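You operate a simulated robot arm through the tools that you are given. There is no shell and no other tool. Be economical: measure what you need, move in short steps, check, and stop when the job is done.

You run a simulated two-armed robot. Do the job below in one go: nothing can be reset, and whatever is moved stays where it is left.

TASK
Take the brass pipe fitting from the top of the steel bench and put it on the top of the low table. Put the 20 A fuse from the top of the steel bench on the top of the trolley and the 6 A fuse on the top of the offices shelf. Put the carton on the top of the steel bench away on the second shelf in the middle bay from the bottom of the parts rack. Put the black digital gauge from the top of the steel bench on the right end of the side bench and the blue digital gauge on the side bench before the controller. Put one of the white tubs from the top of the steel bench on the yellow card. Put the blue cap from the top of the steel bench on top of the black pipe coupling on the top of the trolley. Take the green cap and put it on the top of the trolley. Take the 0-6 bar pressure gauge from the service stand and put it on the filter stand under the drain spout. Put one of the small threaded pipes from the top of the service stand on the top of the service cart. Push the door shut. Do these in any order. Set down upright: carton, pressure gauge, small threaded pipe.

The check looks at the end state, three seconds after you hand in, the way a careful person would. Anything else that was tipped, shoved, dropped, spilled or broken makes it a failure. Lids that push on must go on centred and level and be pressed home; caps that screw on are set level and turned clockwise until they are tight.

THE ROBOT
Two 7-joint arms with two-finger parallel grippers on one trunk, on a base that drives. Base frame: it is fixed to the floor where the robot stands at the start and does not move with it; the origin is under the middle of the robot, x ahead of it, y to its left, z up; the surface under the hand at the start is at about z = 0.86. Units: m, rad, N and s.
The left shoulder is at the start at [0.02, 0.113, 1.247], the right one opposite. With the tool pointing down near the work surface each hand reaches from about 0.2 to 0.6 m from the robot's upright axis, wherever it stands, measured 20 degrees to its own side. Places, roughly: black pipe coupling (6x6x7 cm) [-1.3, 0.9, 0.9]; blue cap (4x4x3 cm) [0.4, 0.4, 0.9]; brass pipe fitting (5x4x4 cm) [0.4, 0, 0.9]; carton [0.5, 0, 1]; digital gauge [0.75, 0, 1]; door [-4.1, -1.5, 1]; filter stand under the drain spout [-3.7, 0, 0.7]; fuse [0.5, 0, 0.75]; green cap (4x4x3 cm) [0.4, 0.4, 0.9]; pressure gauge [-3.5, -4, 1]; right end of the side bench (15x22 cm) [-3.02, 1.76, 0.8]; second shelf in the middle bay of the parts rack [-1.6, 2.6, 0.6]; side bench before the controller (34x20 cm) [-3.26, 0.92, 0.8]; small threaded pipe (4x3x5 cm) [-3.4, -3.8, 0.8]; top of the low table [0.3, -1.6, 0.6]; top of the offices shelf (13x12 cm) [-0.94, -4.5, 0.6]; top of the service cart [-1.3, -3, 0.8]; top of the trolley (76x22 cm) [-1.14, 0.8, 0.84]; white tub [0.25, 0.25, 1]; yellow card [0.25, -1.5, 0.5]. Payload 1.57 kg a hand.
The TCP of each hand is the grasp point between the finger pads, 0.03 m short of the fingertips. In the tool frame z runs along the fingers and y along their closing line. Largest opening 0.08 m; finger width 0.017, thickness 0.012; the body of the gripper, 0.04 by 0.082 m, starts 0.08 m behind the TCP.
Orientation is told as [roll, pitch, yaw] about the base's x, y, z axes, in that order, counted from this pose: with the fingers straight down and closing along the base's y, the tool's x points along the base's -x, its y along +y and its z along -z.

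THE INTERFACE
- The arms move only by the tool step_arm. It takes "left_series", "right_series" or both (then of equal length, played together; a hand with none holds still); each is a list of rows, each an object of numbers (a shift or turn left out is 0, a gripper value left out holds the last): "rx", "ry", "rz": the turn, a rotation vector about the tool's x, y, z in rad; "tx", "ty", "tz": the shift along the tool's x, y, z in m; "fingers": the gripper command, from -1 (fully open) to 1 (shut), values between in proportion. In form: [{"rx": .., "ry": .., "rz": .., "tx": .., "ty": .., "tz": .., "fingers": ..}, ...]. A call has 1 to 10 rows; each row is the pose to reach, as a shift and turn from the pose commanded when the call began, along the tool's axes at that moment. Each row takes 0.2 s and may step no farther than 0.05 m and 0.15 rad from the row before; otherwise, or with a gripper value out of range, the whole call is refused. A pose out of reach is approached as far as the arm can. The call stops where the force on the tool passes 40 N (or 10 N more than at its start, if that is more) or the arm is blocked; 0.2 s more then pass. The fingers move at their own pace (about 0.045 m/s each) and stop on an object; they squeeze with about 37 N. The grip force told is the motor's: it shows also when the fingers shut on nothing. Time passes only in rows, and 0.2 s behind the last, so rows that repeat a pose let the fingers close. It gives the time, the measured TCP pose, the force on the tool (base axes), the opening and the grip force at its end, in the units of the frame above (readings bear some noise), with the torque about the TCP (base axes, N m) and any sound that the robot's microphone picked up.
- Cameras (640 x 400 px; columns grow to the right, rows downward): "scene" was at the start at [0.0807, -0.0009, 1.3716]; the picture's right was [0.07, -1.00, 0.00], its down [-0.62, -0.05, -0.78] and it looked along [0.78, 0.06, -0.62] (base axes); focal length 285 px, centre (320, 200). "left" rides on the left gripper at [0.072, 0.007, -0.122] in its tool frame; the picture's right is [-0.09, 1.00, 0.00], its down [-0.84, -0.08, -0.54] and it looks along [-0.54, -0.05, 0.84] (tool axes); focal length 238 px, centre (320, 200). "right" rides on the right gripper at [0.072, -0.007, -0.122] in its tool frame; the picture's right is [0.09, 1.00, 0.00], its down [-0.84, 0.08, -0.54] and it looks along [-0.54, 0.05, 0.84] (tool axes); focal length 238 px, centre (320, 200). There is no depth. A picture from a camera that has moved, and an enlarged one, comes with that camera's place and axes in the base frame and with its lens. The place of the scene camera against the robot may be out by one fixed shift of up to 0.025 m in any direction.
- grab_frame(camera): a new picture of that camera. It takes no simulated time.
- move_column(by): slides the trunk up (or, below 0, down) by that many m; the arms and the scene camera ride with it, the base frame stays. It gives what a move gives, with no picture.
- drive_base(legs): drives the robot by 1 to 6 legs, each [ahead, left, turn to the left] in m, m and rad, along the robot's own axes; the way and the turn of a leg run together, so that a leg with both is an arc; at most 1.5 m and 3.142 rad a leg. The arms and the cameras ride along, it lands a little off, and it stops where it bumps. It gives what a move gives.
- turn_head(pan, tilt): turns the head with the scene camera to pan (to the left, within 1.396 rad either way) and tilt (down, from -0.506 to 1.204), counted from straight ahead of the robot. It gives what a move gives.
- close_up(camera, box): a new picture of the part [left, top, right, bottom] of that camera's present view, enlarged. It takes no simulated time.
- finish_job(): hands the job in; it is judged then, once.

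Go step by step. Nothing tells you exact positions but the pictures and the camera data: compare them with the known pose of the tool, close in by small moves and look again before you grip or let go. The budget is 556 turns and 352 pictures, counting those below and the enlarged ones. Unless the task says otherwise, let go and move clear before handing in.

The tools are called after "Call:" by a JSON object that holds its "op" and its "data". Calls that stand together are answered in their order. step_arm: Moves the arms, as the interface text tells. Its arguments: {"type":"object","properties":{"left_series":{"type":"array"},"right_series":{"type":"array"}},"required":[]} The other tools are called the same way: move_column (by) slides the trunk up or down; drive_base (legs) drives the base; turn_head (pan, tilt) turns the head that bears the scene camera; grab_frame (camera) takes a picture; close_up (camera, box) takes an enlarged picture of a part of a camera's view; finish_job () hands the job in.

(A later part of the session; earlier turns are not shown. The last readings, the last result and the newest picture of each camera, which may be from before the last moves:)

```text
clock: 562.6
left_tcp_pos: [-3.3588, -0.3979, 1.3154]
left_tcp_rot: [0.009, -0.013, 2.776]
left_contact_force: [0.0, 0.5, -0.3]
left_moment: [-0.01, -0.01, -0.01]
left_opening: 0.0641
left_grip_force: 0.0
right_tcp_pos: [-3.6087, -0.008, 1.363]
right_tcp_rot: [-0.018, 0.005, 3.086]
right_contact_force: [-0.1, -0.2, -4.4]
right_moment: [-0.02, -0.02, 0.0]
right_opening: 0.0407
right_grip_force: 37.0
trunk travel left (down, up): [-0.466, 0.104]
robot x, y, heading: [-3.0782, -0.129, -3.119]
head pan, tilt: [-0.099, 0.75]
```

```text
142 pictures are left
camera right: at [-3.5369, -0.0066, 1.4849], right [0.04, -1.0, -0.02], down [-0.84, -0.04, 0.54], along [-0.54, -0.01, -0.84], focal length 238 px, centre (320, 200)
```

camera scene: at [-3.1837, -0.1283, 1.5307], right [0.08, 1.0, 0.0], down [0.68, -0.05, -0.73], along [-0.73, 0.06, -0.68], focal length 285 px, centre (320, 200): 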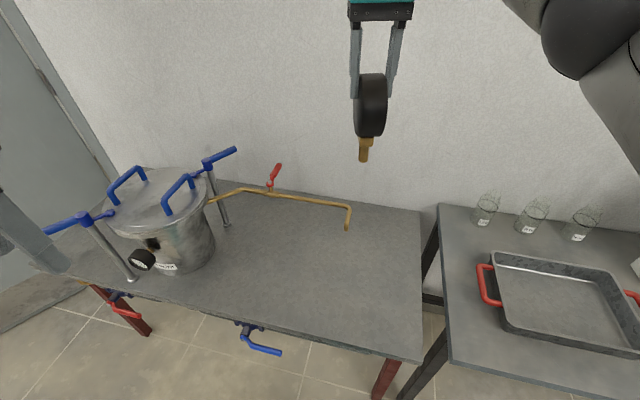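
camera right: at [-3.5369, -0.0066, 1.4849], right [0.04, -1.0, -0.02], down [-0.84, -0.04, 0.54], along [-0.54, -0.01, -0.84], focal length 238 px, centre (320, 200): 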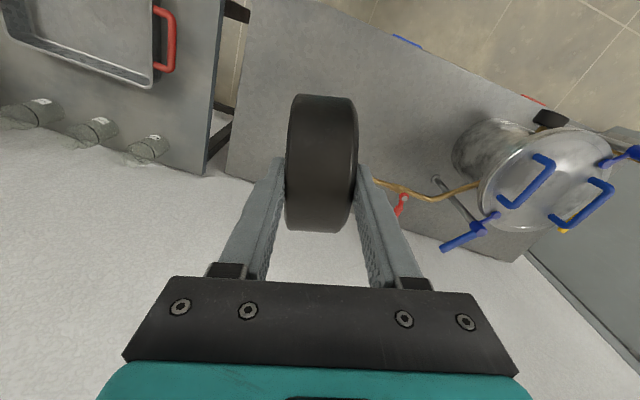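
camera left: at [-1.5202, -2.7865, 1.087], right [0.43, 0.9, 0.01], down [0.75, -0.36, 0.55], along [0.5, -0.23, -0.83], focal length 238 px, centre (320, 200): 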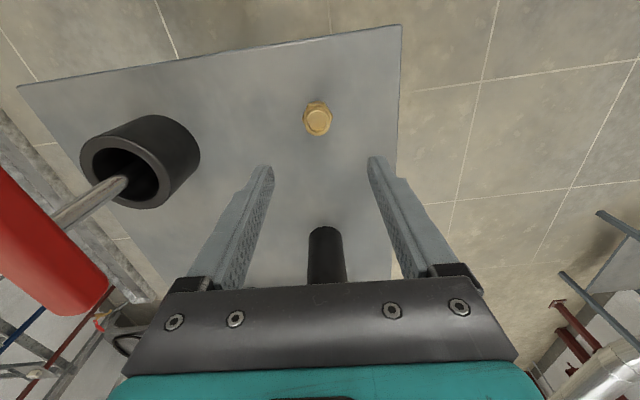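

I lower the trunk so the gauge comes down in front of the spout.

Call:
{"op": "move_column", "data": {"by": -0.4}}

Call:
{"op": "grab_frame", "data": {"camera": "scene"}}

Call:
{"op": "grab_frame", "data": {"camera": "right"}}

```text
clock: 566.5
left_tcp_pos: [-3.3592, -0.3974, 0.9145]
left_tcp_rot: [0.011, -0.013, 2.776]
left_contact_force: [-0.2, 0.9, -0.3]
left_moment: [0.0, -0.02, -0.01]
left_opening: 0.0643
left_grip_force: 0.0
right_tcp_pos: [-3.6088, -0.0083, 0.9638]
right_tcp_rot: [-0.015, 0.005, 3.087]
right_contact_force: [0.2, -0.4, -5.5]
right_moment: [-0.01, -0.02, 0.0]
right_opening: 0.0408
right_grip_force: 36.7
trunk travel left (down, up): [-0.066, 0.504]
robot x, y, heading: [-3.0749, -0.1271, -3.118]
head pan, tilt: [-0.099, 0.75]
```

```text
141 pictures are left
camera scene: at [-3.1837, -0.1283, 1.1308], right [0.08, 1.0, 0.0], down [0.68, -0.05, -0.73], along [-0.73, 0.06, -0.68], focal length 285 px, centre (320, 200)
```

scene: 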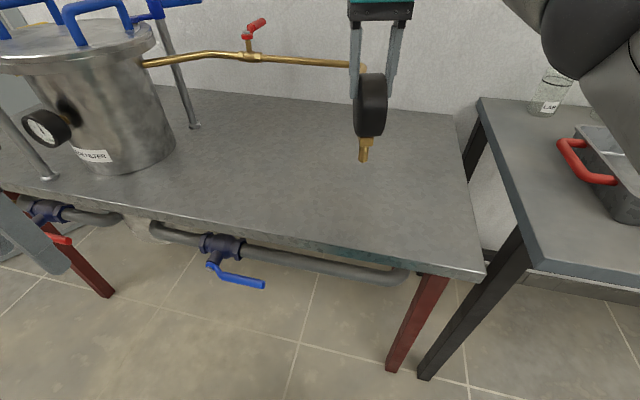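

```text
140 pictures are left
camera right: at [-3.5369, -0.0066, 1.085], right [0.04, -1.0, -0.02], down [-0.84, -0.04, 0.54], along [-0.54, -0.01, -0.84], focal length 238 px, centre (320, 200)
```

right: 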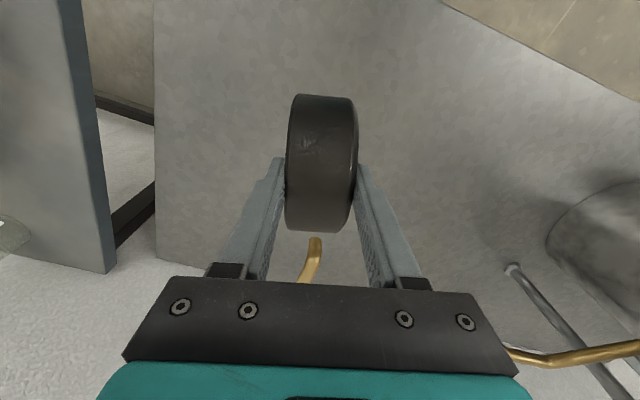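

The outlet tip is near (−3.75, −0.01). I correct the hand's small tilt (about 1.4°) so the gauge is plumb and lower it toward the table.

Call:
{"op": "step_arm", "data": {"right_series": [{"rx": 0.013, "ry": 0.02}, {"rx": 0.013, "ry": 0.02, "tz": 0.03}, {"rx": 0.013, "ry": 0.02, "tz": 0.06}, {"rx": 0.013, "ry": 0.02, "tz": 0.08}]}}

Call:
{"op": "close_up", "data": {"camera": "scene", "box": [280, 30, 460, 200]}}

```text
clock: 567.5
left_tcp_pos: [-3.3569, -0.3972, 0.9155]
left_tcp_rot: [0.01, -0.017, 2.776]
left_contact_force: [-0.3, 0.1, -0.4]
left_moment: [-0.02, 0.0, -0.02]
left_opening: 0.064
left_grip_force: 0.0
right_tcp_pos: [-3.6062, -0.0057, 0.8911]
right_tcp_rot: [-0.027, 0.011, 3.084]
right_contact_force: [3.3, 4.9, 37.1]
right_moment: [0.76, -0.2, -0.09]
right_opening: 0.0403
right_grip_force: 37.2
trunk travel left (down, up): [-0.066, 0.504]
robot x, y, heading: [-3.076, -0.129, -3.119]
head pan, tilt: [-0.099, 0.75]
```

```text
2.35 times, centred on (370, 115) of scene
camera zoom: at [-3.1806, -0.1283, 1.1316], right [0.08, 1.0, 0.0], down [0.68, -0.05, -0.73], along [-0.73, 0.06, -0.68], focal length 671 px, centre (202, 400)
```

zoom: 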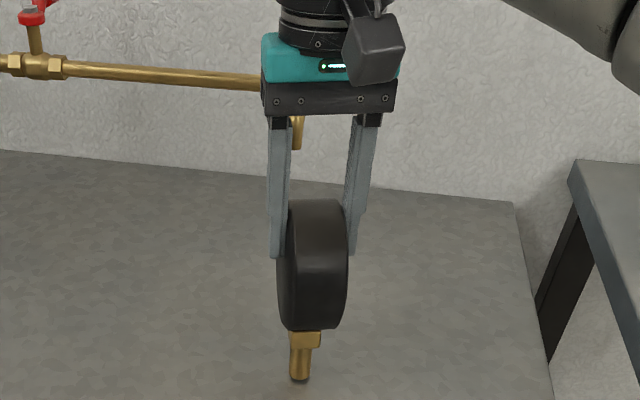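

Contact came at TCP 0.891 (table ≈ 0.745). I back up a few mm to check the free tilt.

Call:
{"op": "step_arm", "data": {"right_series": [{"tz": -0.008}, {"tz": -0.016}]}}

Call:
{"op": "close_up", "data": {"camera": "scene", "box": [280, 30, 460, 200]}}

```text
clock: 568.1
left_tcp_pos: [-3.3578, -0.397, 0.9146]
left_tcp_rot: [0.01, -0.013, 2.774]
left_contact_force: [0.3, 0.9, -0.1]
left_moment: [0.04, -0.01, 0.02]
left_opening: 0.0639
left_grip_force: 0.1
right_tcp_pos: [-3.6077, -0.0071, 0.8969]
right_tcp_rot: [-0.033, 0.03, 3.086]
right_contact_force: [0.4, -0.4, -5.0]
right_moment: [-0.01, -0.03, 0.04]
right_opening: 0.0407
right_grip_force: 36.8
trunk travel left (down, up): [-0.066, 0.504]
robot x, y, heading: [-3.0761, -0.1255, -3.12]
head pan, tilt: [-0.099, 0.75]
```

```text
2.35 times, centred on (370, 115) of scene
camera zoom: at [-3.1835, -0.1284, 1.1305], right [0.08, 1.0, 0.0], down [0.68, -0.05, -0.73], along [-0.73, 0.06, -0.68], focal length 671 px, centre (202, 400)
```

zoom: 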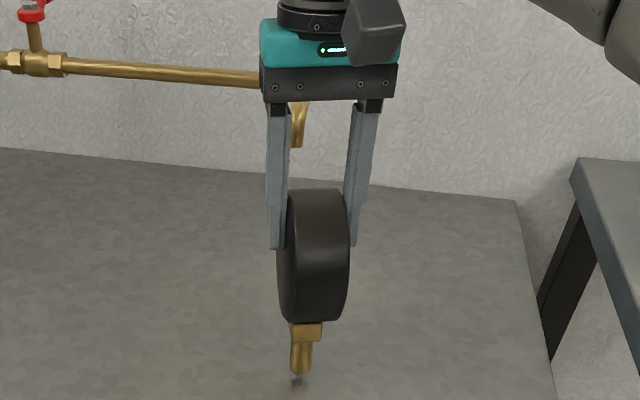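

The correction went the wrong way; I restore the hand's tilt to what it was when the gauge stood in its cup.

Call:
{"op": "step_arm", "data": {"right_series": [{"tz": -0.02, "rx": -0.013, "ry": -0.023}, {"tz": -0.03, "rx": -0.027, "ry": -0.046}, {"tz": -0.03, "rx": -0.027, "ry": -0.046}]}}

Call:
{"op": "close_up", "data": {"camera": "scene", "box": [300, 30, 440, 190]}}

Call:
{"op": "grab_frame", "data": {"camera": "right"}}

```text
clock: 568.9
left_tcp_pos: [-3.3596, -0.396, 0.9159]
left_tcp_rot: [0.01, -0.011, 2.775]
left_contact_force: [0.1, 0.6, -0.3]
left_moment: [0.03, -0.02, 0.01]
left_opening: 0.0638
left_grip_force: 0.1
right_tcp_pos: [-3.6097, -0.009, 0.9282]
right_tcp_rot: [-0.003, -0.02, 3.088]
right_contact_force: [0.0, 0.3, -4.4]
right_moment: [-0.01, -0.03, 0.01]
right_opening: 0.0407
right_grip_force: 37.3
trunk travel left (down, up): [-0.066, 0.504]
robot x, y, heading: [-3.0758, -0.1271, -3.119]
head pan, tilt: [-0.099, 0.75]
```

```text
2.50 times, centred on (370, 110) of scene
camera zoom: at [-3.1838, -0.1283, 1.1307], right [0.08, 1.0, 0.0], down [0.68, -0.05, -0.73], along [-0.73, 0.06, -0.68], focal length 713 px, centre (195, 425)
```

zoom: 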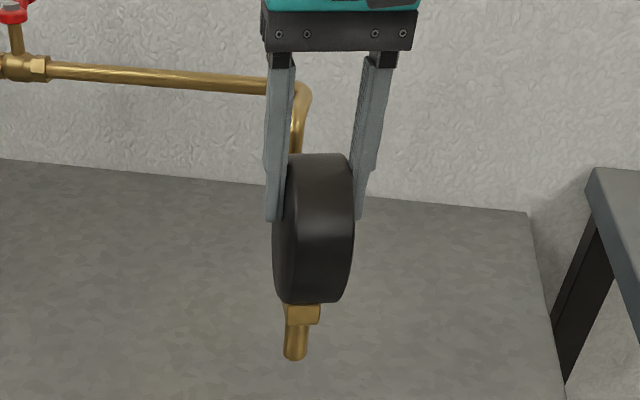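

```text
136 pictures are left
camera right: at [-3.5342, -0.0057, 1.0482], right [0.04, -1.0, 0.0], down [-0.83, -0.03, 0.56], along [-0.56, -0.02, -0.83], focal length 238 px, centre (320, 200)
```

right: 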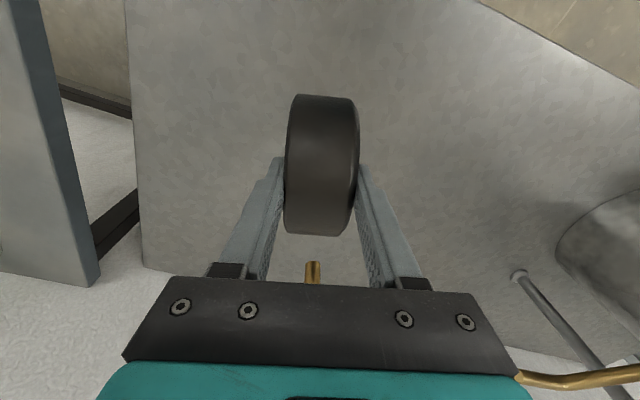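

The outlet is about 14 cm above the table while the gauge is 16 cm tall, so it will stand tight beside and partly under the tip, at about (−3.69, 0.03). I shift the reach: pull the hand back, drive 10 cm ahead.

Call:
{"op": "step_arm", "data": {"right_series": [{"tx": 0.035, "ty": -0.01}, {"tx": 0.07, "ty": -0.02}, {"tx": 0.1, "ty": -0.03}, {"tx": 0.1, "ty": -0.04}]}}

Call:
{"op": "drive_base", "data": {"legs": [[0.1, 0, 0]]}}

Call:
{"op": "grab_frame", "data": {"camera": "right"}}

Call:
{"op": "grab_frame", "data": {"camera": "scene"}}

```text
clock: 569.9
left_tcp_pos: [-3.3579, -0.3955, 0.915]
left_tcp_rot: [0.01, -0.012, 2.777]
left_contact_force: [0.2, 0.0, -0.3]
left_moment: [0.04, 0.0, -0.01]
left_opening: 0.0638
left_grip_force: 0.1
right_tcp_pos: [-3.5058, 0.0269, 0.9276]
right_tcp_rot: [-0.004, -0.021, 3.086]
right_contact_force: [-0.2, 0.4, -4.6]
right_moment: [0.03, -0.01, 0.01]
right_opening: 0.0408
right_grip_force: 37.0
trunk travel left (down, up): [-0.066, 0.504]
robot x, y, heading: [-3.0715, -0.1246, -3.122]
head pan, tilt: [-0.099, 0.75]
```

```text
clock: 571.0
left_tcp_pos: [-3.4608, -0.3997, 0.9141]
left_tcp_rot: [0.011, -0.011, 2.777]
left_contact_force: [0.3, -0.4, 0.7]
left_moment: [0.03, 0.0, -0.01]
left_opening: 0.0643
left_grip_force: 0.2
right_tcp_pos: [-3.607, 0.0238, 0.9261]
right_tcp_rot: [-0.003, -0.019, 3.087]
right_contact_force: [0.1, -0.1, -4.7]
right_moment: [0.0, -0.06, 0.0]
right_opening: 0.0408
right_grip_force: 37.2
trunk travel left (down, up): [-0.066, 0.504]
robot x, y, heading: [-3.1798, -0.1301, -3.115]
head pan, tilt: [-0.099, 0.75]
```

```text
135 pictures are left
camera right: at [-3.5337, 0.0265, 1.0471], right [0.04, -1.0, -0.01], down [-0.83, -0.03, 0.56], along [-0.56, -0.02, -0.83], focal length 238 px, centre (320, 200)
```

right: 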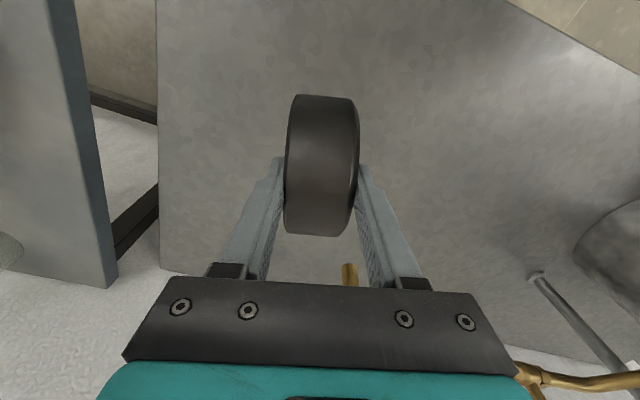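

```text
134 pictures are left
camera scene: at [-3.2854, -0.1308, 1.1307], right [0.07, 1.0, 0.0], down [0.68, -0.05, -0.73], along [-0.73, 0.05, -0.68], focal length 285 px, centre (320, 200)
```

scene: 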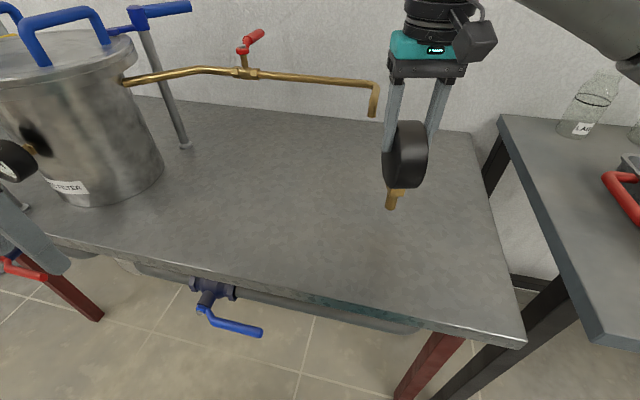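

The outlet tip is at about (−3.72, −0.01, 0.886). I lower the gauge to just above the table and slide it in beside the outlet.

Call:
{"op": "step_arm", "data": {"right_series": [{"tz": 0.012, "ty": -0.005}, {"tz": 0.026, "ty": -0.011}, {"tz": 0.026, "ty": -0.011, "tx": -0.03}, {"tz": 0.026, "ty": -0.011, "tx": -0.055}]}}

Call:
{"op": "grab_frame", "data": {"camera": "scene"}}

Call:
{"op": "grab_frame", "data": {"camera": "right"}}

```text
clock: 572.0
left_tcp_pos: [-3.4603, -0.4004, 0.9147]
left_tcp_rot: [0.01, -0.013, 2.778]
left_contact_force: [0.1, 0.8, -0.9]
left_moment: [0.03, 0.03, 0.0]
left_opening: 0.064
left_grip_force: 0.1
right_tcp_pos: [-3.6642, 0.0387, 0.9027]
right_tcp_rot: [-0.002, -0.018, 3.086]
right_contact_force: [0.5, 0.5, -4.8]
right_moment: [-0.01, -0.03, 0.02]
right_opening: 0.041
right_grip_force: 37.4
trunk travel left (down, up): [-0.066, 0.504]
robot x, y, heading: [-3.1778, -0.1279, -3.112]
head pan, tilt: [-0.099, 0.75]
```

```text
133 pictures are left
camera scene: at [-3.2853, -0.1309, 1.1307], right [0.07, 1.0, 0.0], down [0.68, -0.05, -0.73], along [-0.73, 0.05, -0.68], focal length 285 px, centre (320, 200)
```

scene: 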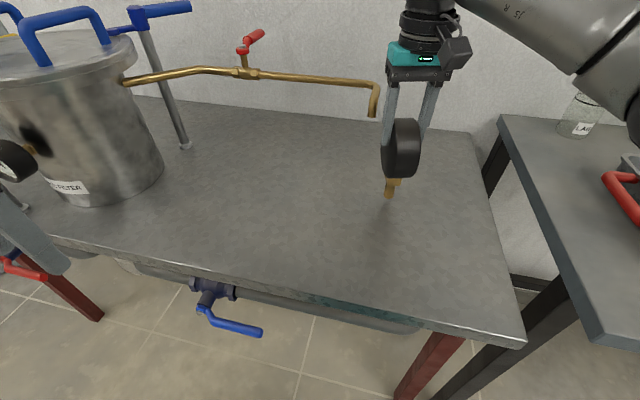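

```text
132 pictures are left
camera right: at [-3.5884, 0.0414, 1.0224], right [0.04, -1.0, -0.01], down [-0.83, -0.04, 0.56], along [-0.56, -0.02, -0.83], focal length 238 px, centre (320, 200)
```

right: 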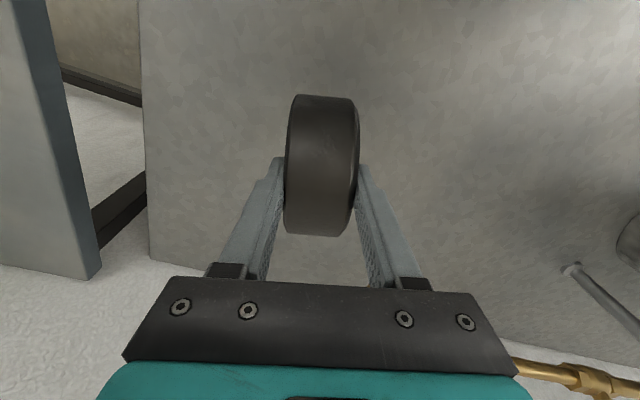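

Relative to the outlet the base is now about 5.5 cm in front and 4.5 cm right. I move 2.5 cm further in and lower to contact.

Call:
{"op": "step_arm", "data": {"right_series": [{"tx": -0.013, "ty": 0.002}, {"tx": -0.026, "ty": 0.004}, {"tx": -0.026, "ty": 0.004, "tz": 0.004}, {"tx": -0.026, "ty": 0.004, "tz": 0.007}]}}

Call:
{"op": "close_up", "data": {"camera": "scene", "box": [320, 50, 460, 220]}}

```text
clock: 573.0
left_tcp_pos: [-3.4605, -0.3999, 0.9139]
left_tcp_rot: [0.011, -0.012, 2.774]
left_contact_force: [0.7, 0.7, 0.3]
left_moment: [-0.03, 0.01, 0.0]
left_opening: 0.064
left_grip_force: 0.0
right_tcp_pos: [-3.6893, 0.0356, 0.8962]
right_tcp_rot: [-0.003, -0.021, 3.086]
right_contact_force: [1.9, 5.7, -0.7]
right_moment: [-0.31, 0.02, 0.02]
right_opening: 0.0409
right_grip_force: 36.8
trunk travel left (down, up): [-0.066, 0.504]
robot x, y, heading: [-3.1791, -0.1281, -3.12]
head pan, tilt: [-0.099, 0.75]
```

```text
2.35 times, centred on (390, 135) of scene
camera zoom: at [-3.2848, -0.1302, 1.1307], right [0.08, 1.0, 0.0], down [0.68, -0.05, -0.73], along [-0.73, 0.05, -0.68], focal length 671 px, centre (155, 353)
```

zoom: 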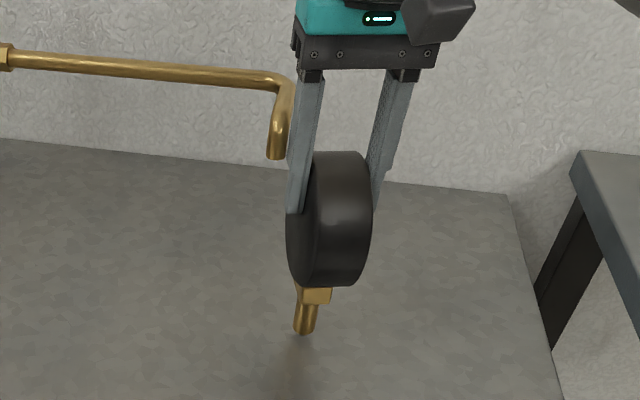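

There is a sideways force: the finger probably touches the outlet. I shift 8 mm away from it.

Call:
{"op": "step_arm", "data": {"right_series": [{"ty": -0.004, "tz": -0.004}, {"ty": -0.01, "tz": -0.004}]}}

```text
clock: 573.6
left_tcp_pos: [-3.4595, -0.4007, 0.9142]
left_tcp_rot: [0.009, -0.012, 2.778]
left_contact_force: [0.3, 0.0, 0.2]
left_moment: [0.01, -0.02, 0.0]
left_opening: 0.0641
left_grip_force: 0.1
right_tcp_pos: [-3.6893, 0.0437, 0.8988]
right_tcp_rot: [-0.003, -0.02, 3.092]
right_contact_force: [-0.2, 0.1, -4.3]
right_moment: [-0.05, -0.03, 0.0]
right_opening: 0.0409
right_grip_force: 37.0
trunk travel left (down, up): [-0.066, 0.504]
robot x, y, heading: [-3.1807, -0.1291, -3.119]
head pan, tilt: [-0.099, 0.75]
```

Free again. I settle on (−3.69, 0.05), lower to light contact.

Call:
{"op": "step_arm", "data": {"right_series": [{"ty": -0.006, "tx": 0.0}, {"ty": -0.006, "tz": 0.003}, {"ty": -0.006, "tz": 0.005}, {"ty": -0.006, "tz": 0.007}]}}

```text
clock: 574.6
left_tcp_pos: [-3.4604, -0.3996, 0.9151]
left_tcp_rot: [0.011, -0.011, 2.776]
left_contact_force: [0.1, 0.4, -0.4]
left_moment: [-0.01, -0.03, 0.03]
left_opening: 0.0639
left_grip_force: 0.1
right_tcp_pos: [-3.6893, 0.0518, 0.8927]
right_tcp_rot: [-0.005, -0.021, 3.086]
right_contact_force: [0.1, -1.1, -5.6]
right_moment: [0.02, -0.03, -0.04]
right_opening: 0.041
right_grip_force: 36.4
trunk travel left (down, up): [-0.066, 0.504]
robot x, y, heading: [-3.1763, -0.132, -3.116]
head pan, tilt: [-0.099, 0.75]
```

Call:
{"op": "step_arm", "data": {"right_series": [{"tz": 0.002}, {"tz": 0.004}, {"tz": 0.006}]}}

Call:
{"op": "close_up", "data": {"camera": "scene", "box": [320, 50, 460, 220]}}

```text
clock: 575.4
left_tcp_pos: [-3.4588, -0.3997, 0.9151]
left_tcp_rot: [0.01, -0.013, 2.774]
left_contact_force: [-0.7, 1.0, 0.5]
left_moment: [0.01, -0.02, 0.02]
left_opening: 0.0637
left_grip_force: 0.0
right_tcp_pos: [-3.6872, 0.0526, 0.8903]
right_tcp_rot: [-0.004, -0.027, 3.089]
right_contact_force: [2.2, 2.3, 12.7]
right_moment: [0.31, -0.22, 0.04]
right_opening: 0.0407
right_grip_force: 37.0
trunk travel left (down, up): [-0.066, 0.504]
robot x, y, heading: [-3.1783, -0.1282, -3.116]
head pan, tilt: [-0.099, 0.75]
```

```text
2.35 times, centred on (390, 135) of scene
camera zoom: at [-3.2839, -0.1309, 1.131], right [0.08, 1.0, 0.0], down [0.68, -0.05, -0.73], along [-0.73, 0.06, -0.68], focal length 671 px, centre (155, 353)
```

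zoom: 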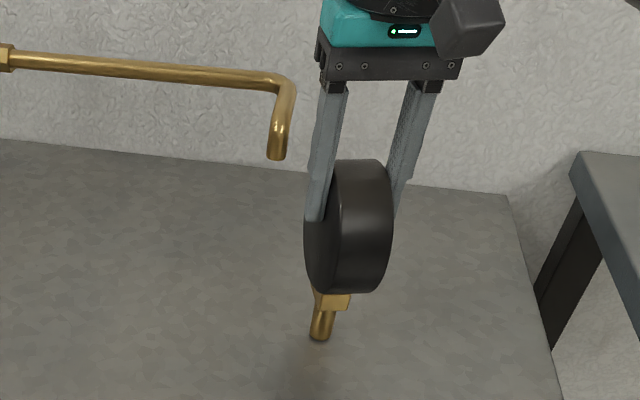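

The forces show centred, flat contact. I ease the load and open the fingers a little.

Call:
{"op": "step_arm", "data": {"right_series": [{"tz": -0.002}, {"tz": -0.003}, {"tz": -0.003}]}}

Call:
{"op": "step_arm", "data": {"right_series": [{"fingers": -0.15}, {"fingers": -0.3}, {"fingers": -0.3}]}}

Call:
{"op": "close_up", "data": {"camera": "scene", "box": [320, 50, 460, 220]}}

Call:
{"op": "grab_frame", "data": {"camera": "right"}}

```text
clock: 576.2
left_tcp_pos: [-3.4599, -0.3983, 0.9148]
left_tcp_rot: [0.013, -0.011, 2.778]
left_contact_force: [0.5, -0.5, -0.3]
left_moment: [-0.06, 0.05, -0.01]
left_opening: 0.0639
left_grip_force: 0.1
right_tcp_pos: [-3.6882, 0.0509, 0.8905]
right_tcp_rot: [-0.004, -0.02, 3.087]
right_contact_force: [-2.0, 1.8, 1.9]
right_moment: [0.25, 0.28, 0.02]
right_opening: 0.041
right_grip_force: 36.6
trunk travel left (down, up): [-0.066, 0.504]
robot x, y, heading: [-3.1777, -0.127, -3.12]
head pan, tilt: [-0.099, 0.75]
```

```text
clock: 577.0
left_tcp_pos: [-3.4607, -0.3997, 0.9151]
left_tcp_rot: [0.011, -0.013, 2.775]
left_contact_force: [0.3, 0.0, 0.6]
left_moment: [-0.01, -0.01, 0.0]
left_opening: 0.0638
left_grip_force: 0.1
right_tcp_pos: [-3.6894, 0.0495, 0.8909]
right_tcp_rot: [-0.003, -0.022, 3.088]
right_contact_force: [0.6, 0.0, 1.3]
right_moment: [-0.01, 0.01, 0.0]
right_opening: 0.0519
right_grip_force: 0.0
trunk travel left (down, up): [-0.066, 0.504]
robot x, y, heading: [-3.1769, -0.1324, -3.118]
head pan, tilt: [-0.099, 0.75]
```

```text
2.35 times, centred on (390, 135) of scene
camera zoom: at [-3.2849, -0.1309, 1.1307], right [0.07, 1.0, 0.0], down [0.68, -0.05, -0.73], along [-0.73, 0.05, -0.68], focal length 671 px, centre (155, 353)
```

zoom: 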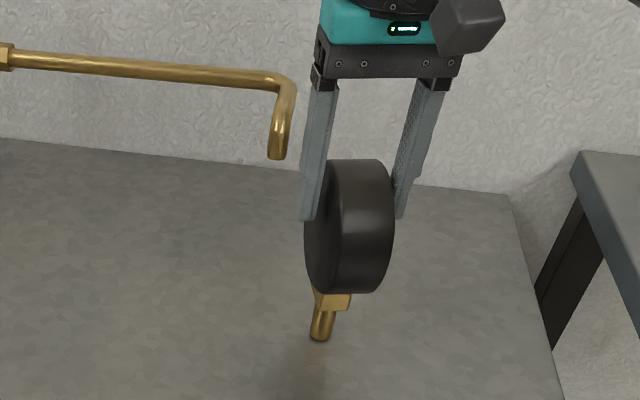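

```text
128 pictures are left
camera right: at [-3.6137, 0.0536, 1.0104], right [0.04, -1.0, -0.01], down [-0.83, -0.03, 0.56], along [-0.56, -0.02, -0.83], focal length 238 px, centre (320, 200)
```

right: 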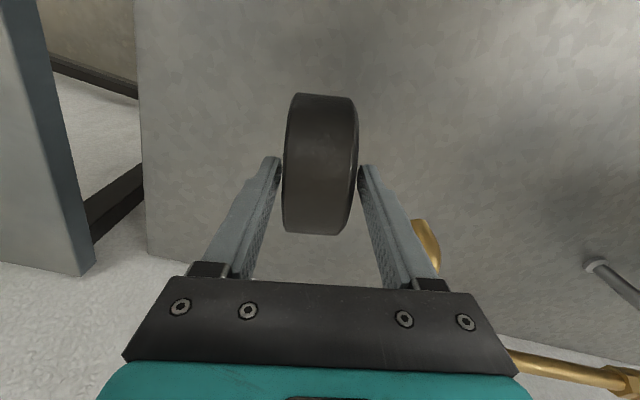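

The gauge stands freely, but about 6.5 cm from the outlet's axis. To bring it nearer without the finger meeting the outlet, I regrip it on the drum's front part: first slide the open fingers 3 cm toward me.

Call:
{"op": "step_arm", "data": {"right_series": [{"fingers": -0.42}, {"fingers": -0.42}, {"tx": 0.012}, {"tx": 0.024}, {"tx": 0.032}, {"tx": 0.032}]}}

Call:
{"op": "grab_frame", "data": {"camera": "right"}}

```text
clock: 578.4
left_tcp_pos: [-3.459, -0.3997, 0.9135]
left_tcp_rot: [0.009, -0.011, 2.776]
left_contact_force: [0.5, -0.2, -0.6]
left_moment: [-0.03, -0.01, 0.01]
left_opening: 0.064
left_grip_force: 0.0
right_tcp_pos: [-3.6567, 0.0495, 0.8905]
right_tcp_rot: [-0.005, -0.02, 3.086]
right_contact_force: [0.1, -0.2, -0.3]
right_moment: [0.01, -0.01, -0.03]
right_opening: 0.0572
right_grip_force: 0.0
trunk travel left (down, up): [-0.066, 0.504]
robot x, y, heading: [-3.1784, -0.1321, -3.116]
head pan, tilt: [-0.099, 0.75]
```

```text
127 pictures are left
camera right: at [-3.5823, 0.0527, 1.0097], right [0.04, -1.0, -0.01], down [-0.83, -0.03, 0.56], along [-0.56, -0.02, -0.83], focal length 238 px, centre (320, 200)
```

right: 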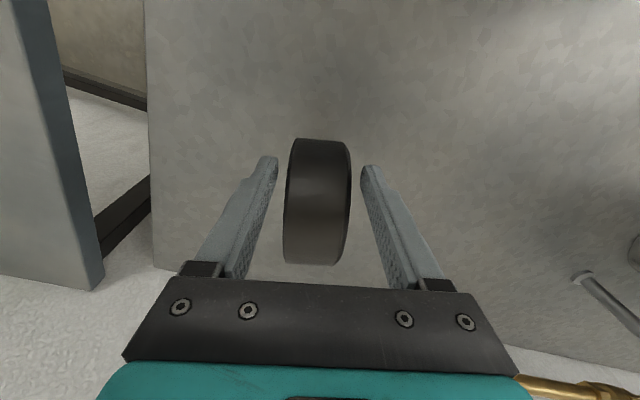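

It stands steadily. I close on its front part and lift 4 mm.

Call:
{"op": "step_arm", "data": {"right_series": [{"fingers": 1}, {"fingers": 1}, {"fingers": 1}, {"tz": -0.002}, {"tz": -0.005}]}}

Call:
{"op": "close_up", "data": {"camera": "scene", "box": [320, 50, 460, 220]}}

```text
clock: 579.6
left_tcp_pos: [-3.4604, -0.3993, 0.9146]
left_tcp_rot: [0.011, -0.01, 2.779]
left_contact_force: [0.2, 0.3, -0.1]
left_moment: [-0.01, 0.0, 0.02]
left_opening: 0.0638
left_grip_force: 0.0
right_tcp_pos: [-3.6574, 0.0498, 0.8945]
right_tcp_rot: [-0.004, -0.02, 3.087]
right_contact_force: [0.2, 0.4, -4.9]
right_moment: [0.0, -0.18, -0.03]
right_opening: 0.0407
right_grip_force: 37.0
trunk travel left (down, up): [-0.066, 0.504]
robot x, y, heading: [-3.1774, -0.1313, -3.122]
head pan, tilt: [-0.099, 0.75]
```

```text
2.35 times, centred on (390, 135) of scene
camera zoom: at [-3.2852, -0.1308, 1.1307], right [0.07, 1.0, 0.0], down [0.68, -0.05, -0.73], along [-0.73, 0.05, -0.68], focal length 671 px, centre (155, 353)
```

zoom: 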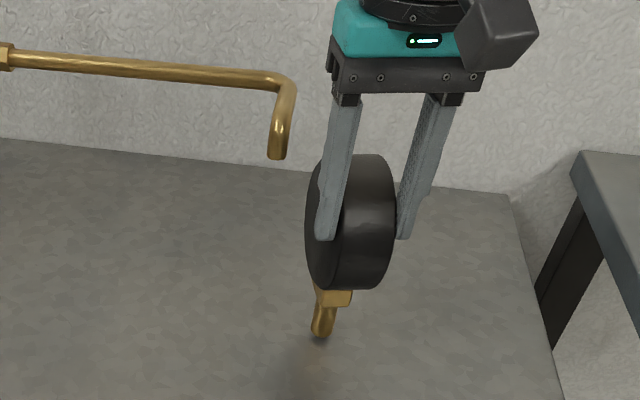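

Held plumb. I shift it 3 cm deeper and 2 cm toward the outlet.

Call:
{"op": "step_arm", "data": {"right_series": [{"tx": -0.01}, {"tx": -0.02, "ty": 0.004}, {"tx": -0.03, "ty": 0.009}, {"tx": -0.03, "ty": 0.014}, {"tx": -0.03, "ty": 0.018}]}}

Call:
{"op": "close_up", "data": {"camera": "scene", "box": [320, 50, 460, 220]}}

Call:
{"op": "grab_frame", "data": {"camera": "right"}}

```text
clock: 580.8
left_tcp_pos: [-3.4603, -0.3988, 0.9138]
left_tcp_rot: [0.01, -0.013, 2.777]
left_contact_force: [-0.2, 0.8, 0.3]
left_moment: [0.0, -0.04, -0.04]
left_opening: 0.0641
left_grip_force: 0.0
right_tcp_pos: [-3.6882, 0.0355, 0.8952]
right_tcp_rot: [-0.003, -0.022, 3.084]
right_contact_force: [1.0, 5.6, -3.1]
right_moment: [-0.11, -0.14, -0.03]
right_opening: 0.0404
right_grip_force: 37.2
trunk travel left (down, up): [-0.066, 0.504]
robot x, y, heading: [-3.1825, -0.1329, -3.115]
head pan, tilt: [-0.099, 0.75]
```

```text
2.35 times, centred on (390, 135) of scene
camera zoom: at [-3.285, -0.1302, 1.1307], right [0.08, 1.0, 0.0], down [0.68, -0.05, -0.73], along [-0.73, 0.05, -0.68], focal length 671 px, centre (155, 353)
```

zoom: 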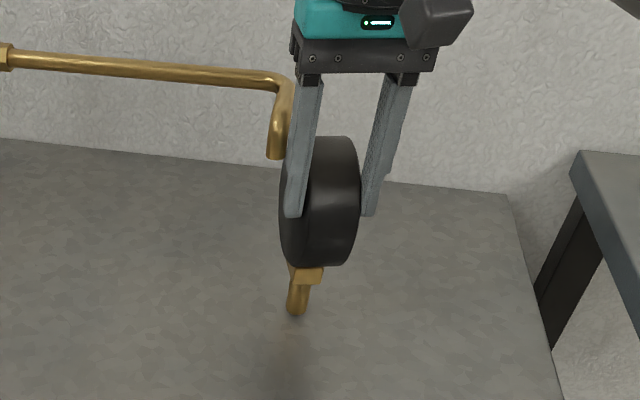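

```text
124 pictures are left
camera right: at [-3.6126, 0.0374, 1.0142], right [0.04, -1.0, -0.01], down [-0.83, -0.03, 0.56], along [-0.56, -0.01, -0.83], focal length 238 px, centre (320, 200)
```

right: 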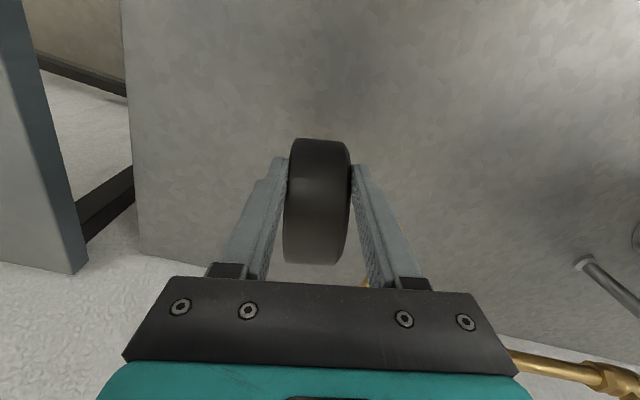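

Again a side force, so the outlet's x is nearer −3.695. I step away, move 1.7 cm toward me so the finger passes in front of it, and come back.

Call:
{"op": "step_arm", "data": {"right_series": [{"ty": -0.008}, {"ty": -0.008, "tx": 0.01}, {"ty": -0.008, "tx": 0.018}, {"ty": -0.003, "tx": 0.018}, {"ty": 0.0, "tx": 0.018}]}}

Call:
{"op": "close_up", "data": {"camera": "scene", "box": [320, 50, 460, 220]}}

```text
clock: 582.0
left_tcp_pos: [-3.4591, -0.4006, 0.9145]
left_tcp_rot: [0.009, -0.012, 2.778]
left_contact_force: [0.2, 0.3, 0.3]
left_moment: [-0.01, 0.01, 0.0]
left_opening: 0.0641
left_grip_force: 0.1
right_tcp_pos: [-3.6698, 0.0315, 0.8948]
right_tcp_rot: [-0.003, -0.022, 3.087]
right_contact_force: [0.0, -0.2, -4.9]
right_moment: [-0.05, -0.16, 0.02]
right_opening: 0.0405
right_grip_force: 37.3
trunk travel left (down, up): [-0.066, 0.504]
robot x, y, heading: [-3.1784, -0.1266, -3.116]
head pan, tilt: [-0.099, 0.75]
```

```text
2.35 times, centred on (390, 135) of scene
camera zoom: at [-3.2852, -0.1309, 1.1307], right [0.07, 1.0, 0.0], down [0.68, -0.05, -0.73], along [-0.73, 0.05, -0.68], focal length 671 px, centre (155, 353)
```

zoom: 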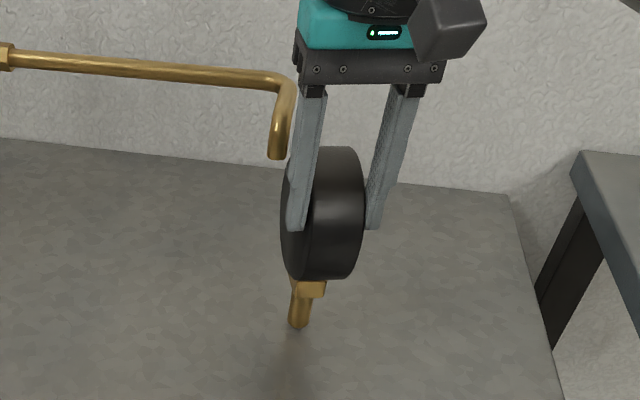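

Clear. The gauge is now only about 3.5 cm beside the outlet axis. I lower it to contact.

Call:
{"op": "step_arm", "data": {"right_series": [{"tz": 0.002}, {"tz": 0.004}, {"tz": 0.005}, {"tz": 0.006}]}}

```text
clock: 583.0
left_tcp_pos: [-3.4606, -0.3996, 0.9137]
left_tcp_rot: [0.011, -0.015, 2.775]
left_contact_force: [0.6, -0.2, 0.3]
left_moment: [0.0, 0.03, 0.0]
left_opening: 0.0638
left_grip_force: 0.0
right_tcp_pos: [-3.6685, 0.0317, 0.8907]
right_tcp_rot: [-0.002, -0.023, 3.087]
right_contact_force: [2.3, 0.7, 5.5]
right_moment: [0.13, -0.16, 0.02]
right_opening: 0.041
right_grip_force: 37.2
trunk travel left (down, up): [-0.066, 0.504]
robot x, y, heading: [-3.1785, -0.1322, -3.111]
head pan, tilt: [-0.099, 0.75]
```

Light flat contact. I release slowly.

Call:
{"op": "step_arm", "data": {"right_series": [{"tz": -0.001}, {"tz": -0.001, "fingers": -0.1}, {"tz": -0.001, "fingers": -0.25}, {"tz": -0.001, "fingers": -0.3}, {"tz": -0.001, "fingers": -0.3}]}}

Call:
{"op": "grab_frame", "data": {"camera": "right"}}

Call:
{"op": "close_up", "data": {"camera": "scene", "box": [320, 50, 460, 220]}}

```text
clock: 584.2
left_tcp_pos: [-3.4604, -0.3998, 0.9143]
left_tcp_rot: [0.01, -0.014, 2.777]
left_contact_force: [0.3, 0.1, 0.5]
left_moment: [0.01, 0.02, -0.05]
left_opening: 0.0642
left_grip_force: 0.0
right_tcp_pos: [-3.6696, 0.033, 0.8893]
right_tcp_rot: [-0.002, -0.019, 3.087]
right_contact_force: [0.1, -0.4, -0.2]
right_moment: [0.02, -0.01, -0.01]
right_opening: 0.052
right_grip_force: 0.1
trunk travel left (down, up): [-0.066, 0.504]
robot x, y, heading: [-3.176, -0.1264, -3.117]
head pan, tilt: [-0.099, 0.75]
```

```text
122 pictures are left
camera right: at [-3.5945, 0.0346, 1.0092], right [0.04, -1.0, -0.01], down [-0.83, -0.03, 0.56], along [-0.56, -0.02, -0.83], focal length 238 px, centre (320, 200)
```

right: 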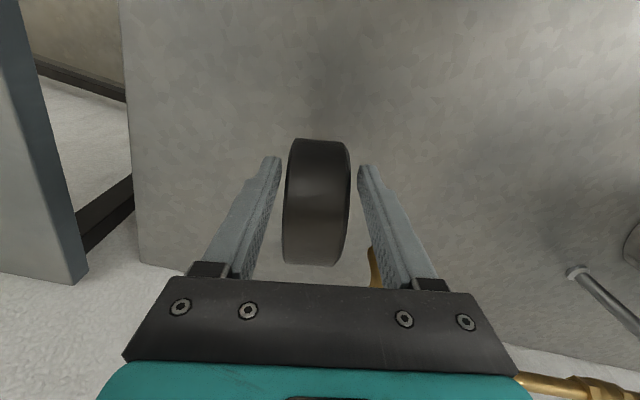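

```text
2.35 times, centred on (390, 135) of scene
camera zoom: at [-3.2849, -0.1309, 1.1307], right [0.07, 1.0, 0.0], down [0.68, -0.05, -0.73], along [-0.73, 0.05, -0.68], focal length 671 px, centre (155, 353)
```

zoom: 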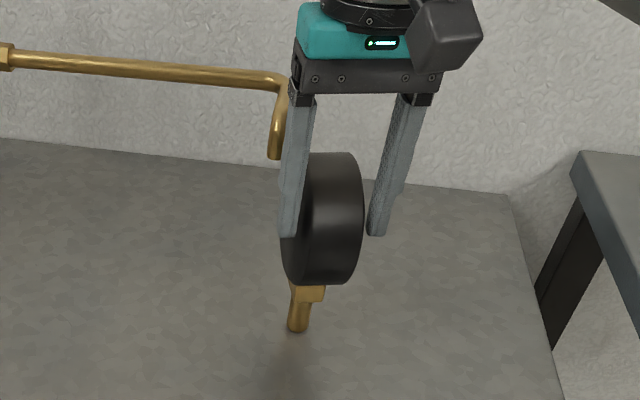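

It stands. I draw the open fingers straight back toward me, then rise.

Call:
{"op": "step_arm", "data": {"right_series": [{"tx": 0.01}, {"tx": 0.02}, {"tx": 0.035}, {"tx": 0.055}, {"tx": 0.08}, {"tx": 0.11}, {"tx": 0.11, "tz": -0.04}, {"tx": 0.11, "tz": -0.08}]}}

Call:
{"op": "grab_frame", "data": {"camera": "scene"}}

Call:
{"op": "grab_frame", "data": {"camera": "right"}}

```text
clock: 586.0
left_tcp_pos: [-3.4593, -0.3993, 0.9151]
left_tcp_rot: [0.011, -0.011, 2.778]
left_contact_force: [0.2, -0.1, -0.2]
left_moment: [-0.06, 0.03, -0.02]
left_opening: 0.0642
left_grip_force: 0.0
right_tcp_pos: [-3.559, 0.0244, 0.9686]
right_tcp_rot: [-0.003, -0.021, 3.087]
right_contact_force: [1.3, -0.1, 0.0]
right_moment: [0.0, 0.03, -0.01]
right_opening: 0.0521
right_grip_force: 0.0
trunk travel left (down, up): [-0.066, 0.504]
robot x, y, heading: [-3.1766, -0.1303, -3.116]
head pan, tilt: [-0.099, 0.75]
```

```text
120 pictures are left
camera scene: at [-3.2848, -0.131, 1.1308], right [0.07, 1.0, 0.0], down [0.68, -0.05, -0.73], along [-0.73, 0.05, -0.68], focal length 285 px, centre (320, 200)
```

scene: 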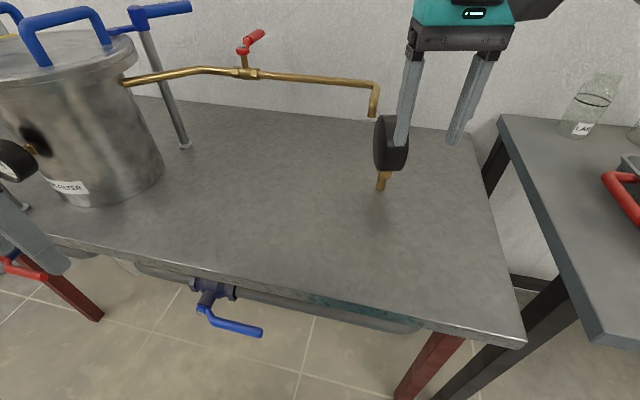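

```text
119 pictures are left
camera right: at [-3.484, 0.0281, 1.0888], right [0.04, -1.0, -0.01], down [-0.83, -0.03, 0.56], along [-0.56, -0.02, -0.83], focal length 238 px, centre (320, 200)
```

right: 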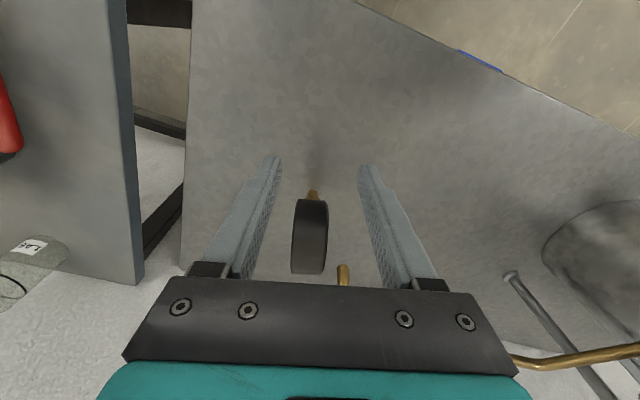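

The gauge stands right by the spout outlet. Now the door: I back off, raise the trunk, and turn to look at it.

Call:
{"op": "drive_base", "data": {"legs": [[-0.5, 0, 0]]}}

Call:
{"op": "move_column", "data": {"by": 0.234}}

Call:
{"op": "turn_head", "data": {"pan": 0.0, "tilt": 0.55}}

Call:
{"op": "grab_frame", "data": {"camera": "scene"}}

Call:
{"op": "turn_head", "data": {"pan": 0.9, "tilt": 0.4}}

Call:
{"op": "grab_frame", "data": {"camera": "scene"}}

```text
clock: 589.0
left_tcp_pos: [-2.9479, -0.3886, 0.915]
left_tcp_rot: [0.009, -0.013, 2.793]
left_contact_force: [-0.8, 0.8, 0.4]
left_moment: [0.0, 0.0, 0.0]
left_opening: 0.0638
left_grip_force: 0.0
right_tcp_pos: [-3.0548, 0.0366, 0.9688]
right_tcp_rot: [-0.003, -0.021, 3.104]
right_contact_force: [-0.2, -1.0, 0.3]
right_moment: [-0.03, 0.01, 0.0]
right_opening: 0.0518
right_grip_force: 0.2
trunk travel left (down, up): [-0.066, 0.504]
robot x, y, heading: [-2.6714, -0.113, -3.101]
head pan, tilt: [-0.099, 0.75]
```

```text
clock: 591.5
left_tcp_pos: [-2.9495, -0.3873, 1.1488]
left_tcp_rot: [0.01, -0.012, 2.793]
left_contact_force: [0.0, 0.5, 0.5]
left_moment: [0.03, 0.02, -0.05]
left_opening: 0.064
left_grip_force: 0.2
right_tcp_pos: [-3.0546, 0.0359, 1.2029]
right_tcp_rot: [-0.003, -0.02, 3.106]
right_contact_force: [-0.1, 0.2, 1.0]
right_moment: [0.01, -0.02, 0.0]
right_opening: 0.052
right_grip_force: 0.1
trunk travel left (down, up): [-0.3, 0.27]
robot x, y, heading: [-2.6682, -0.1138, -3.103]
head pan, tilt: [-0.099, 0.75]
```

```text
clock: 592.2
left_tcp_pos: [-2.9485, -0.3878, 1.1484]
left_tcp_rot: [0.011, -0.012, 2.792]
left_contact_force: [-0.3, 0.3, -0.3]
left_moment: [0.03, 0.0, -0.02]
left_opening: 0.0642
left_grip_force: 0.1
right_tcp_pos: [-3.0541, 0.0359, 1.2017]
right_tcp_rot: [-0.003, -0.02, 3.105]
right_contact_force: [-0.5, -0.5, -0.1]
right_moment: [-0.02, 0.02, 0.01]
right_opening: 0.0518
right_grip_force: 0.1
trunk travel left (down, up): [-0.3, 0.27]
robot x, y, heading: [-2.6699, -0.114, -3.103]
head pan, tilt: [0.0, 0.55]
```

```text
118 pictures are left
camera scene: at [-2.7851, -0.1243, 1.3821], right [-0.04, 1.0, 0.0], down [0.52, 0.02, -0.85], along [-0.85, -0.03, -0.52], focal length 285 px, centre (320, 200)
```

scene: 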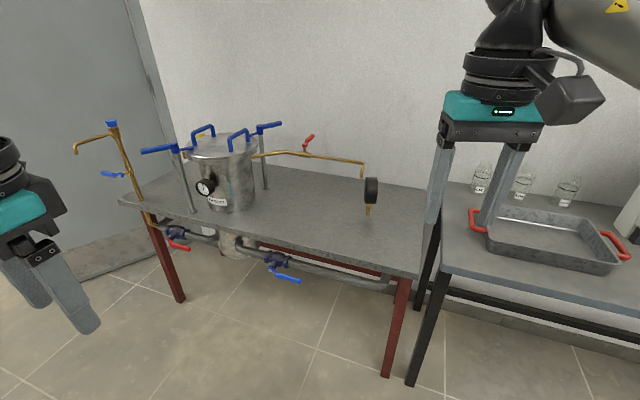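

```text
clock: 593.4
left_tcp_pos: [-2.9473, -0.3879, 1.1487]
left_tcp_rot: [0.01, -0.012, 2.793]
left_contact_force: [-1.0, -0.7, -0.3]
left_moment: [-0.04, 0.0, 0.03]
left_opening: 0.0639
left_grip_force: 0.1
right_tcp_pos: [-3.0556, 0.0355, 1.2028]
right_tcp_rot: [-0.002, -0.021, 3.106]
right_contact_force: [0.2, -0.7, -1.2]
right_moment: [-0.01, -0.04, 0.03]
right_opening: 0.0518
right_grip_force: 0.1
trunk travel left (down, up): [-0.3, 0.27]
robot x, y, heading: [-2.6707, -0.1147, -3.099]
head pan, tilt: [0.901, 0.4]
```

```text
117 pictures are left
camera scene: at [-2.7499, -0.1955, 1.3958], right [-0.81, 0.59, 0.0], down [0.23, 0.31, -0.92], along [-0.54, -0.74, -0.39], focal length 285 px, centre (320, 200)
```

scene: 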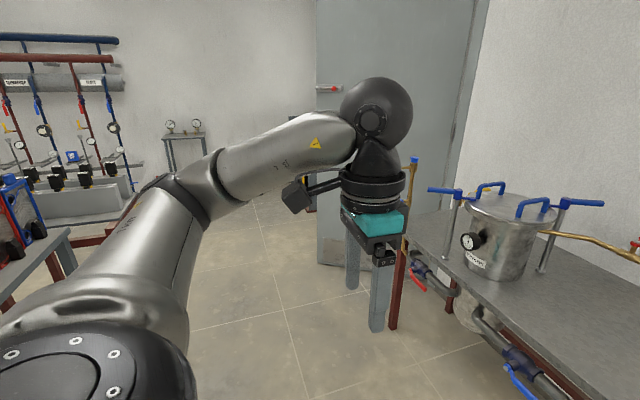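

The gauge head sits directly below the outlet in this view. The door leaf stands open, its free edge near (−3.93, −1.81), hinge toward the filter stand. I close the right fingers, tilt that hand forward, and go round to push the leaf west.

Call:
{"op": "step_arm", "data": {"right_series": [{"fingers": 1, "ry": -0.12, "ty": 0.02}, {"ry": -0.24, "ty": 0.04}, {"ry": -0.36, "ty": 0.06}, {"ry": -0.48, "ty": 0.08}, {"ry": -0.6, "ty": 0.1}, {"ry": -0.72, "ty": 0.1}, {"ry": -0.84, "ty": 0.1}, {"ry": -0.96, "ty": 0.1}]}}

Call:
{"op": "drive_base", "data": {"legs": [[0.4, 0, 0], [0, 1.5, 0], [0, 0.1, 0]]}}

Call:
{"op": "turn_head", "data": {"pan": 0.0, "tilt": 0.3}}

Call:
{"op": "grab_frame", "data": {"camera": "scene"}}

```text
clock: 595.2
left_tcp_pos: [-2.9488, -0.3884, 1.149]
left_tcp_rot: [0.011, -0.013, 2.793]
left_contact_force: [0.2, 0.2, -0.4]
left_moment: [0.0, 0.02, -0.04]
left_opening: 0.0638
left_grip_force: 0.1
right_tcp_pos: [-3.0579, -0.0652, 1.2016]
right_tcp_rot: [-0.005, -0.982, 3.107]
right_contact_force: [-0.5, -0.5, 0.0]
right_moment: [0.0, -0.03, -0.01]
right_opening: 0.0
right_grip_force: 21.8
trunk travel left (down, up): [-0.3, 0.27]
robot x, y, heading: [-2.6715, -0.1116, -3.097]
head pan, tilt: [0.901, 0.4]
```

```text
clock: 605.4
left_tcp_pos: [-3.2998, -1.9885, 1.1485]
left_tcp_rot: [0.008, -0.014, 2.784]
left_contact_force: [1.2, 0.6, 0.2]
left_moment: [0.06, 0.0, 0.0]
left_opening: 0.0638
left_grip_force: 0.0
right_tcp_pos: [-3.4057, -1.6658, 1.2028]
right_tcp_rot: [-0.007, -0.983, 3.101]
right_contact_force: [0.5, -0.6, 0.2]
right_moment: [0.01, 0.0, -0.02]
right_opening: 0.0
right_grip_force: 21.2
trunk travel left (down, up): [-0.3, 0.27]
robot x, y, heading: [-3.0161, -1.7175, -3.11]
head pan, tilt: [0.901, 0.4]
```

```text
clock: 606.6
left_tcp_pos: [-3.2986, -1.9884, 1.1492]
left_tcp_rot: [0.009, -0.012, 2.784]
left_contact_force: [-0.5, -0.2, 0.2]
left_moment: [-0.02, 0.04, -0.03]
left_opening: 0.0641
left_grip_force: 0.0
right_tcp_pos: [-3.4069, -1.6655, 1.2027]
right_tcp_rot: [-0.005, -0.98, 3.1]
right_contact_force: [0.1, -0.1, -0.2]
right_moment: [0.01, -0.01, -0.02]
right_opening: 0.0
right_grip_force: 21.1
trunk travel left (down, up): [-0.3, 0.27]
robot x, y, heading: [-3.0169, -1.7131, -3.106]
head pan, tilt: [0.0, 0.3]
```

```text
116 pictures are left
camera scene: at [-3.1369, -1.7266, 1.4051], right [-0.03, 1.0, 0.0], down [0.3, 0.01, -0.96], along [-0.95, -0.03, -0.3], focal length 285 px, centre (320, 200)
```

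scene: 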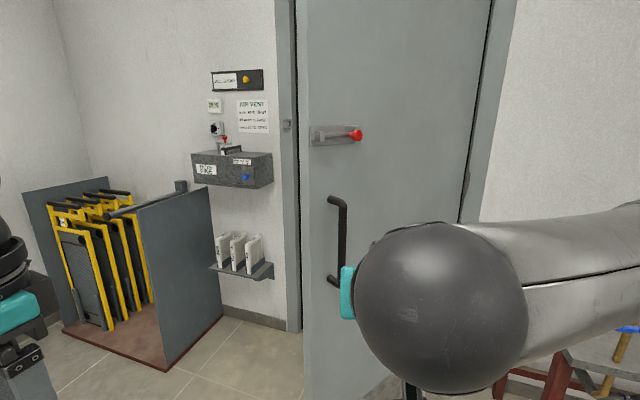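

The leaf, its handle and bolt are in view. I aim beside the handle at about z 1.2 and drive forward to push.

Call:
{"op": "step_arm", "data": {"right_series": [{"ty": -0.03, "tx": -0.02}, {"ty": -0.06, "tx": -0.02}]}}

Call:
{"op": "drive_base", "data": {"legs": [[0.55, 0, 0], [0.2, 0, 0]]}}

Call:
{"op": "grab_frame", "data": {"camera": "scene"}}

```text
clock: 607.2
left_tcp_pos: [-3.3, -1.9881, 1.1489]
left_tcp_rot: [0.01, -0.014, 2.781]
left_contact_force: [-0.6, 0.6, 0.3]
left_moment: [-0.01, -0.02, 0.0]
left_opening: 0.0638
left_grip_force: 0.1
right_tcp_pos: [-3.415, -1.606, 1.2171]
right_tcp_rot: [-0.006, -0.977, 3.101]
right_contact_force: [1.1, -1.1, -0.2]
right_moment: [-0.03, -0.02, 0.0]
right_opening: 0.0
right_grip_force: 21.4
trunk travel left (down, up): [-0.3, 0.27]
robot x, y, heading: [-3.0154, -1.7156, -3.109]
head pan, tilt: [0.0, 0.3]
```

```text
clock: 610.8
left_tcp_pos: [-3.8584, -2.0117, 1.1484]
left_tcp_rot: [0.011, -0.012, 2.792]
left_contact_force: [0.1, 0.0, 0.2]
left_moment: [0.0, 0.01, 0.02]
left_opening: 0.064
left_grip_force: 0.0
right_tcp_pos: [-3.9743, -1.6313, 1.2157]
right_tcp_rot: [-0.013, -0.978, 3.122]
right_contact_force: [-0.4, -0.2, 0.2]
right_moment: [-0.02, -0.03, 0.01]
right_opening: 0.0
right_grip_force: 21.5
trunk travel left (down, up): [-0.3, 0.27]
robot x, y, heading: [-3.5783, -1.7367, -3.099]
head pan, tilt: [0.0, 0.3]
stopped in leg 2: the force on the tool passed its limit at 49 N (the readings are from after the stop); the commanded pose is now the measured one
```

```text
115 pictures are left
camera scene: at [-3.6986, -1.7482, 1.4049], right [-0.04, 1.0, 0.0], down [0.3, 0.01, -0.95], along [-0.95, -0.04, -0.3], focal length 285 px, centre (320, 200)
```

scene: 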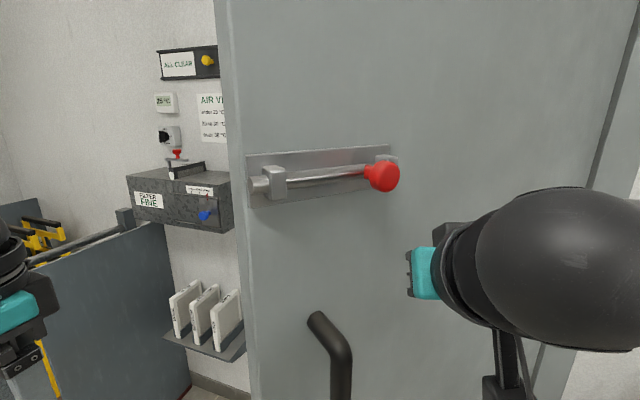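

The drive hit the force limit on contact; I push with slow arm steps instead.

Call:
{"op": "step_arm", "data": {"right_series": [{"tx": -0.004, "tz": 0.006}, {"tx": -0.008, "tz": 0.0125}, {"tx": -0.014, "tz": 0.021}, {"tx": -0.02, "tz": 0.03}, {"tx": -0.028, "tz": 0.041}, {"tx": -0.036, "tz": 0.054}]}}

```text
clock: 612.2
left_tcp_pos: [-3.8576, -2.0111, 1.1487]
left_tcp_rot: [0.011, -0.013, 2.793]
left_contact_force: [-1.1, -0.1, 0.6]
left_moment: [-0.04, -0.01, 0.0]
left_opening: 0.0642
left_grip_force: 0.2
right_tcp_pos: [-4.0397, -1.627, 1.2158]
right_tcp_rot: [-0.012, -0.977, 3.124]
right_contact_force: [-0.6, 1.2, -0.1]
right_moment: [0.02, -0.03, 0.0]
right_opening: 0.0001
right_grip_force: 21.3
trunk travel left (down, up): [-0.3, 0.27]
robot x, y, heading: [-3.5809, -1.7394, -3.099]
head pan, tilt: [0.0, 0.3]
```

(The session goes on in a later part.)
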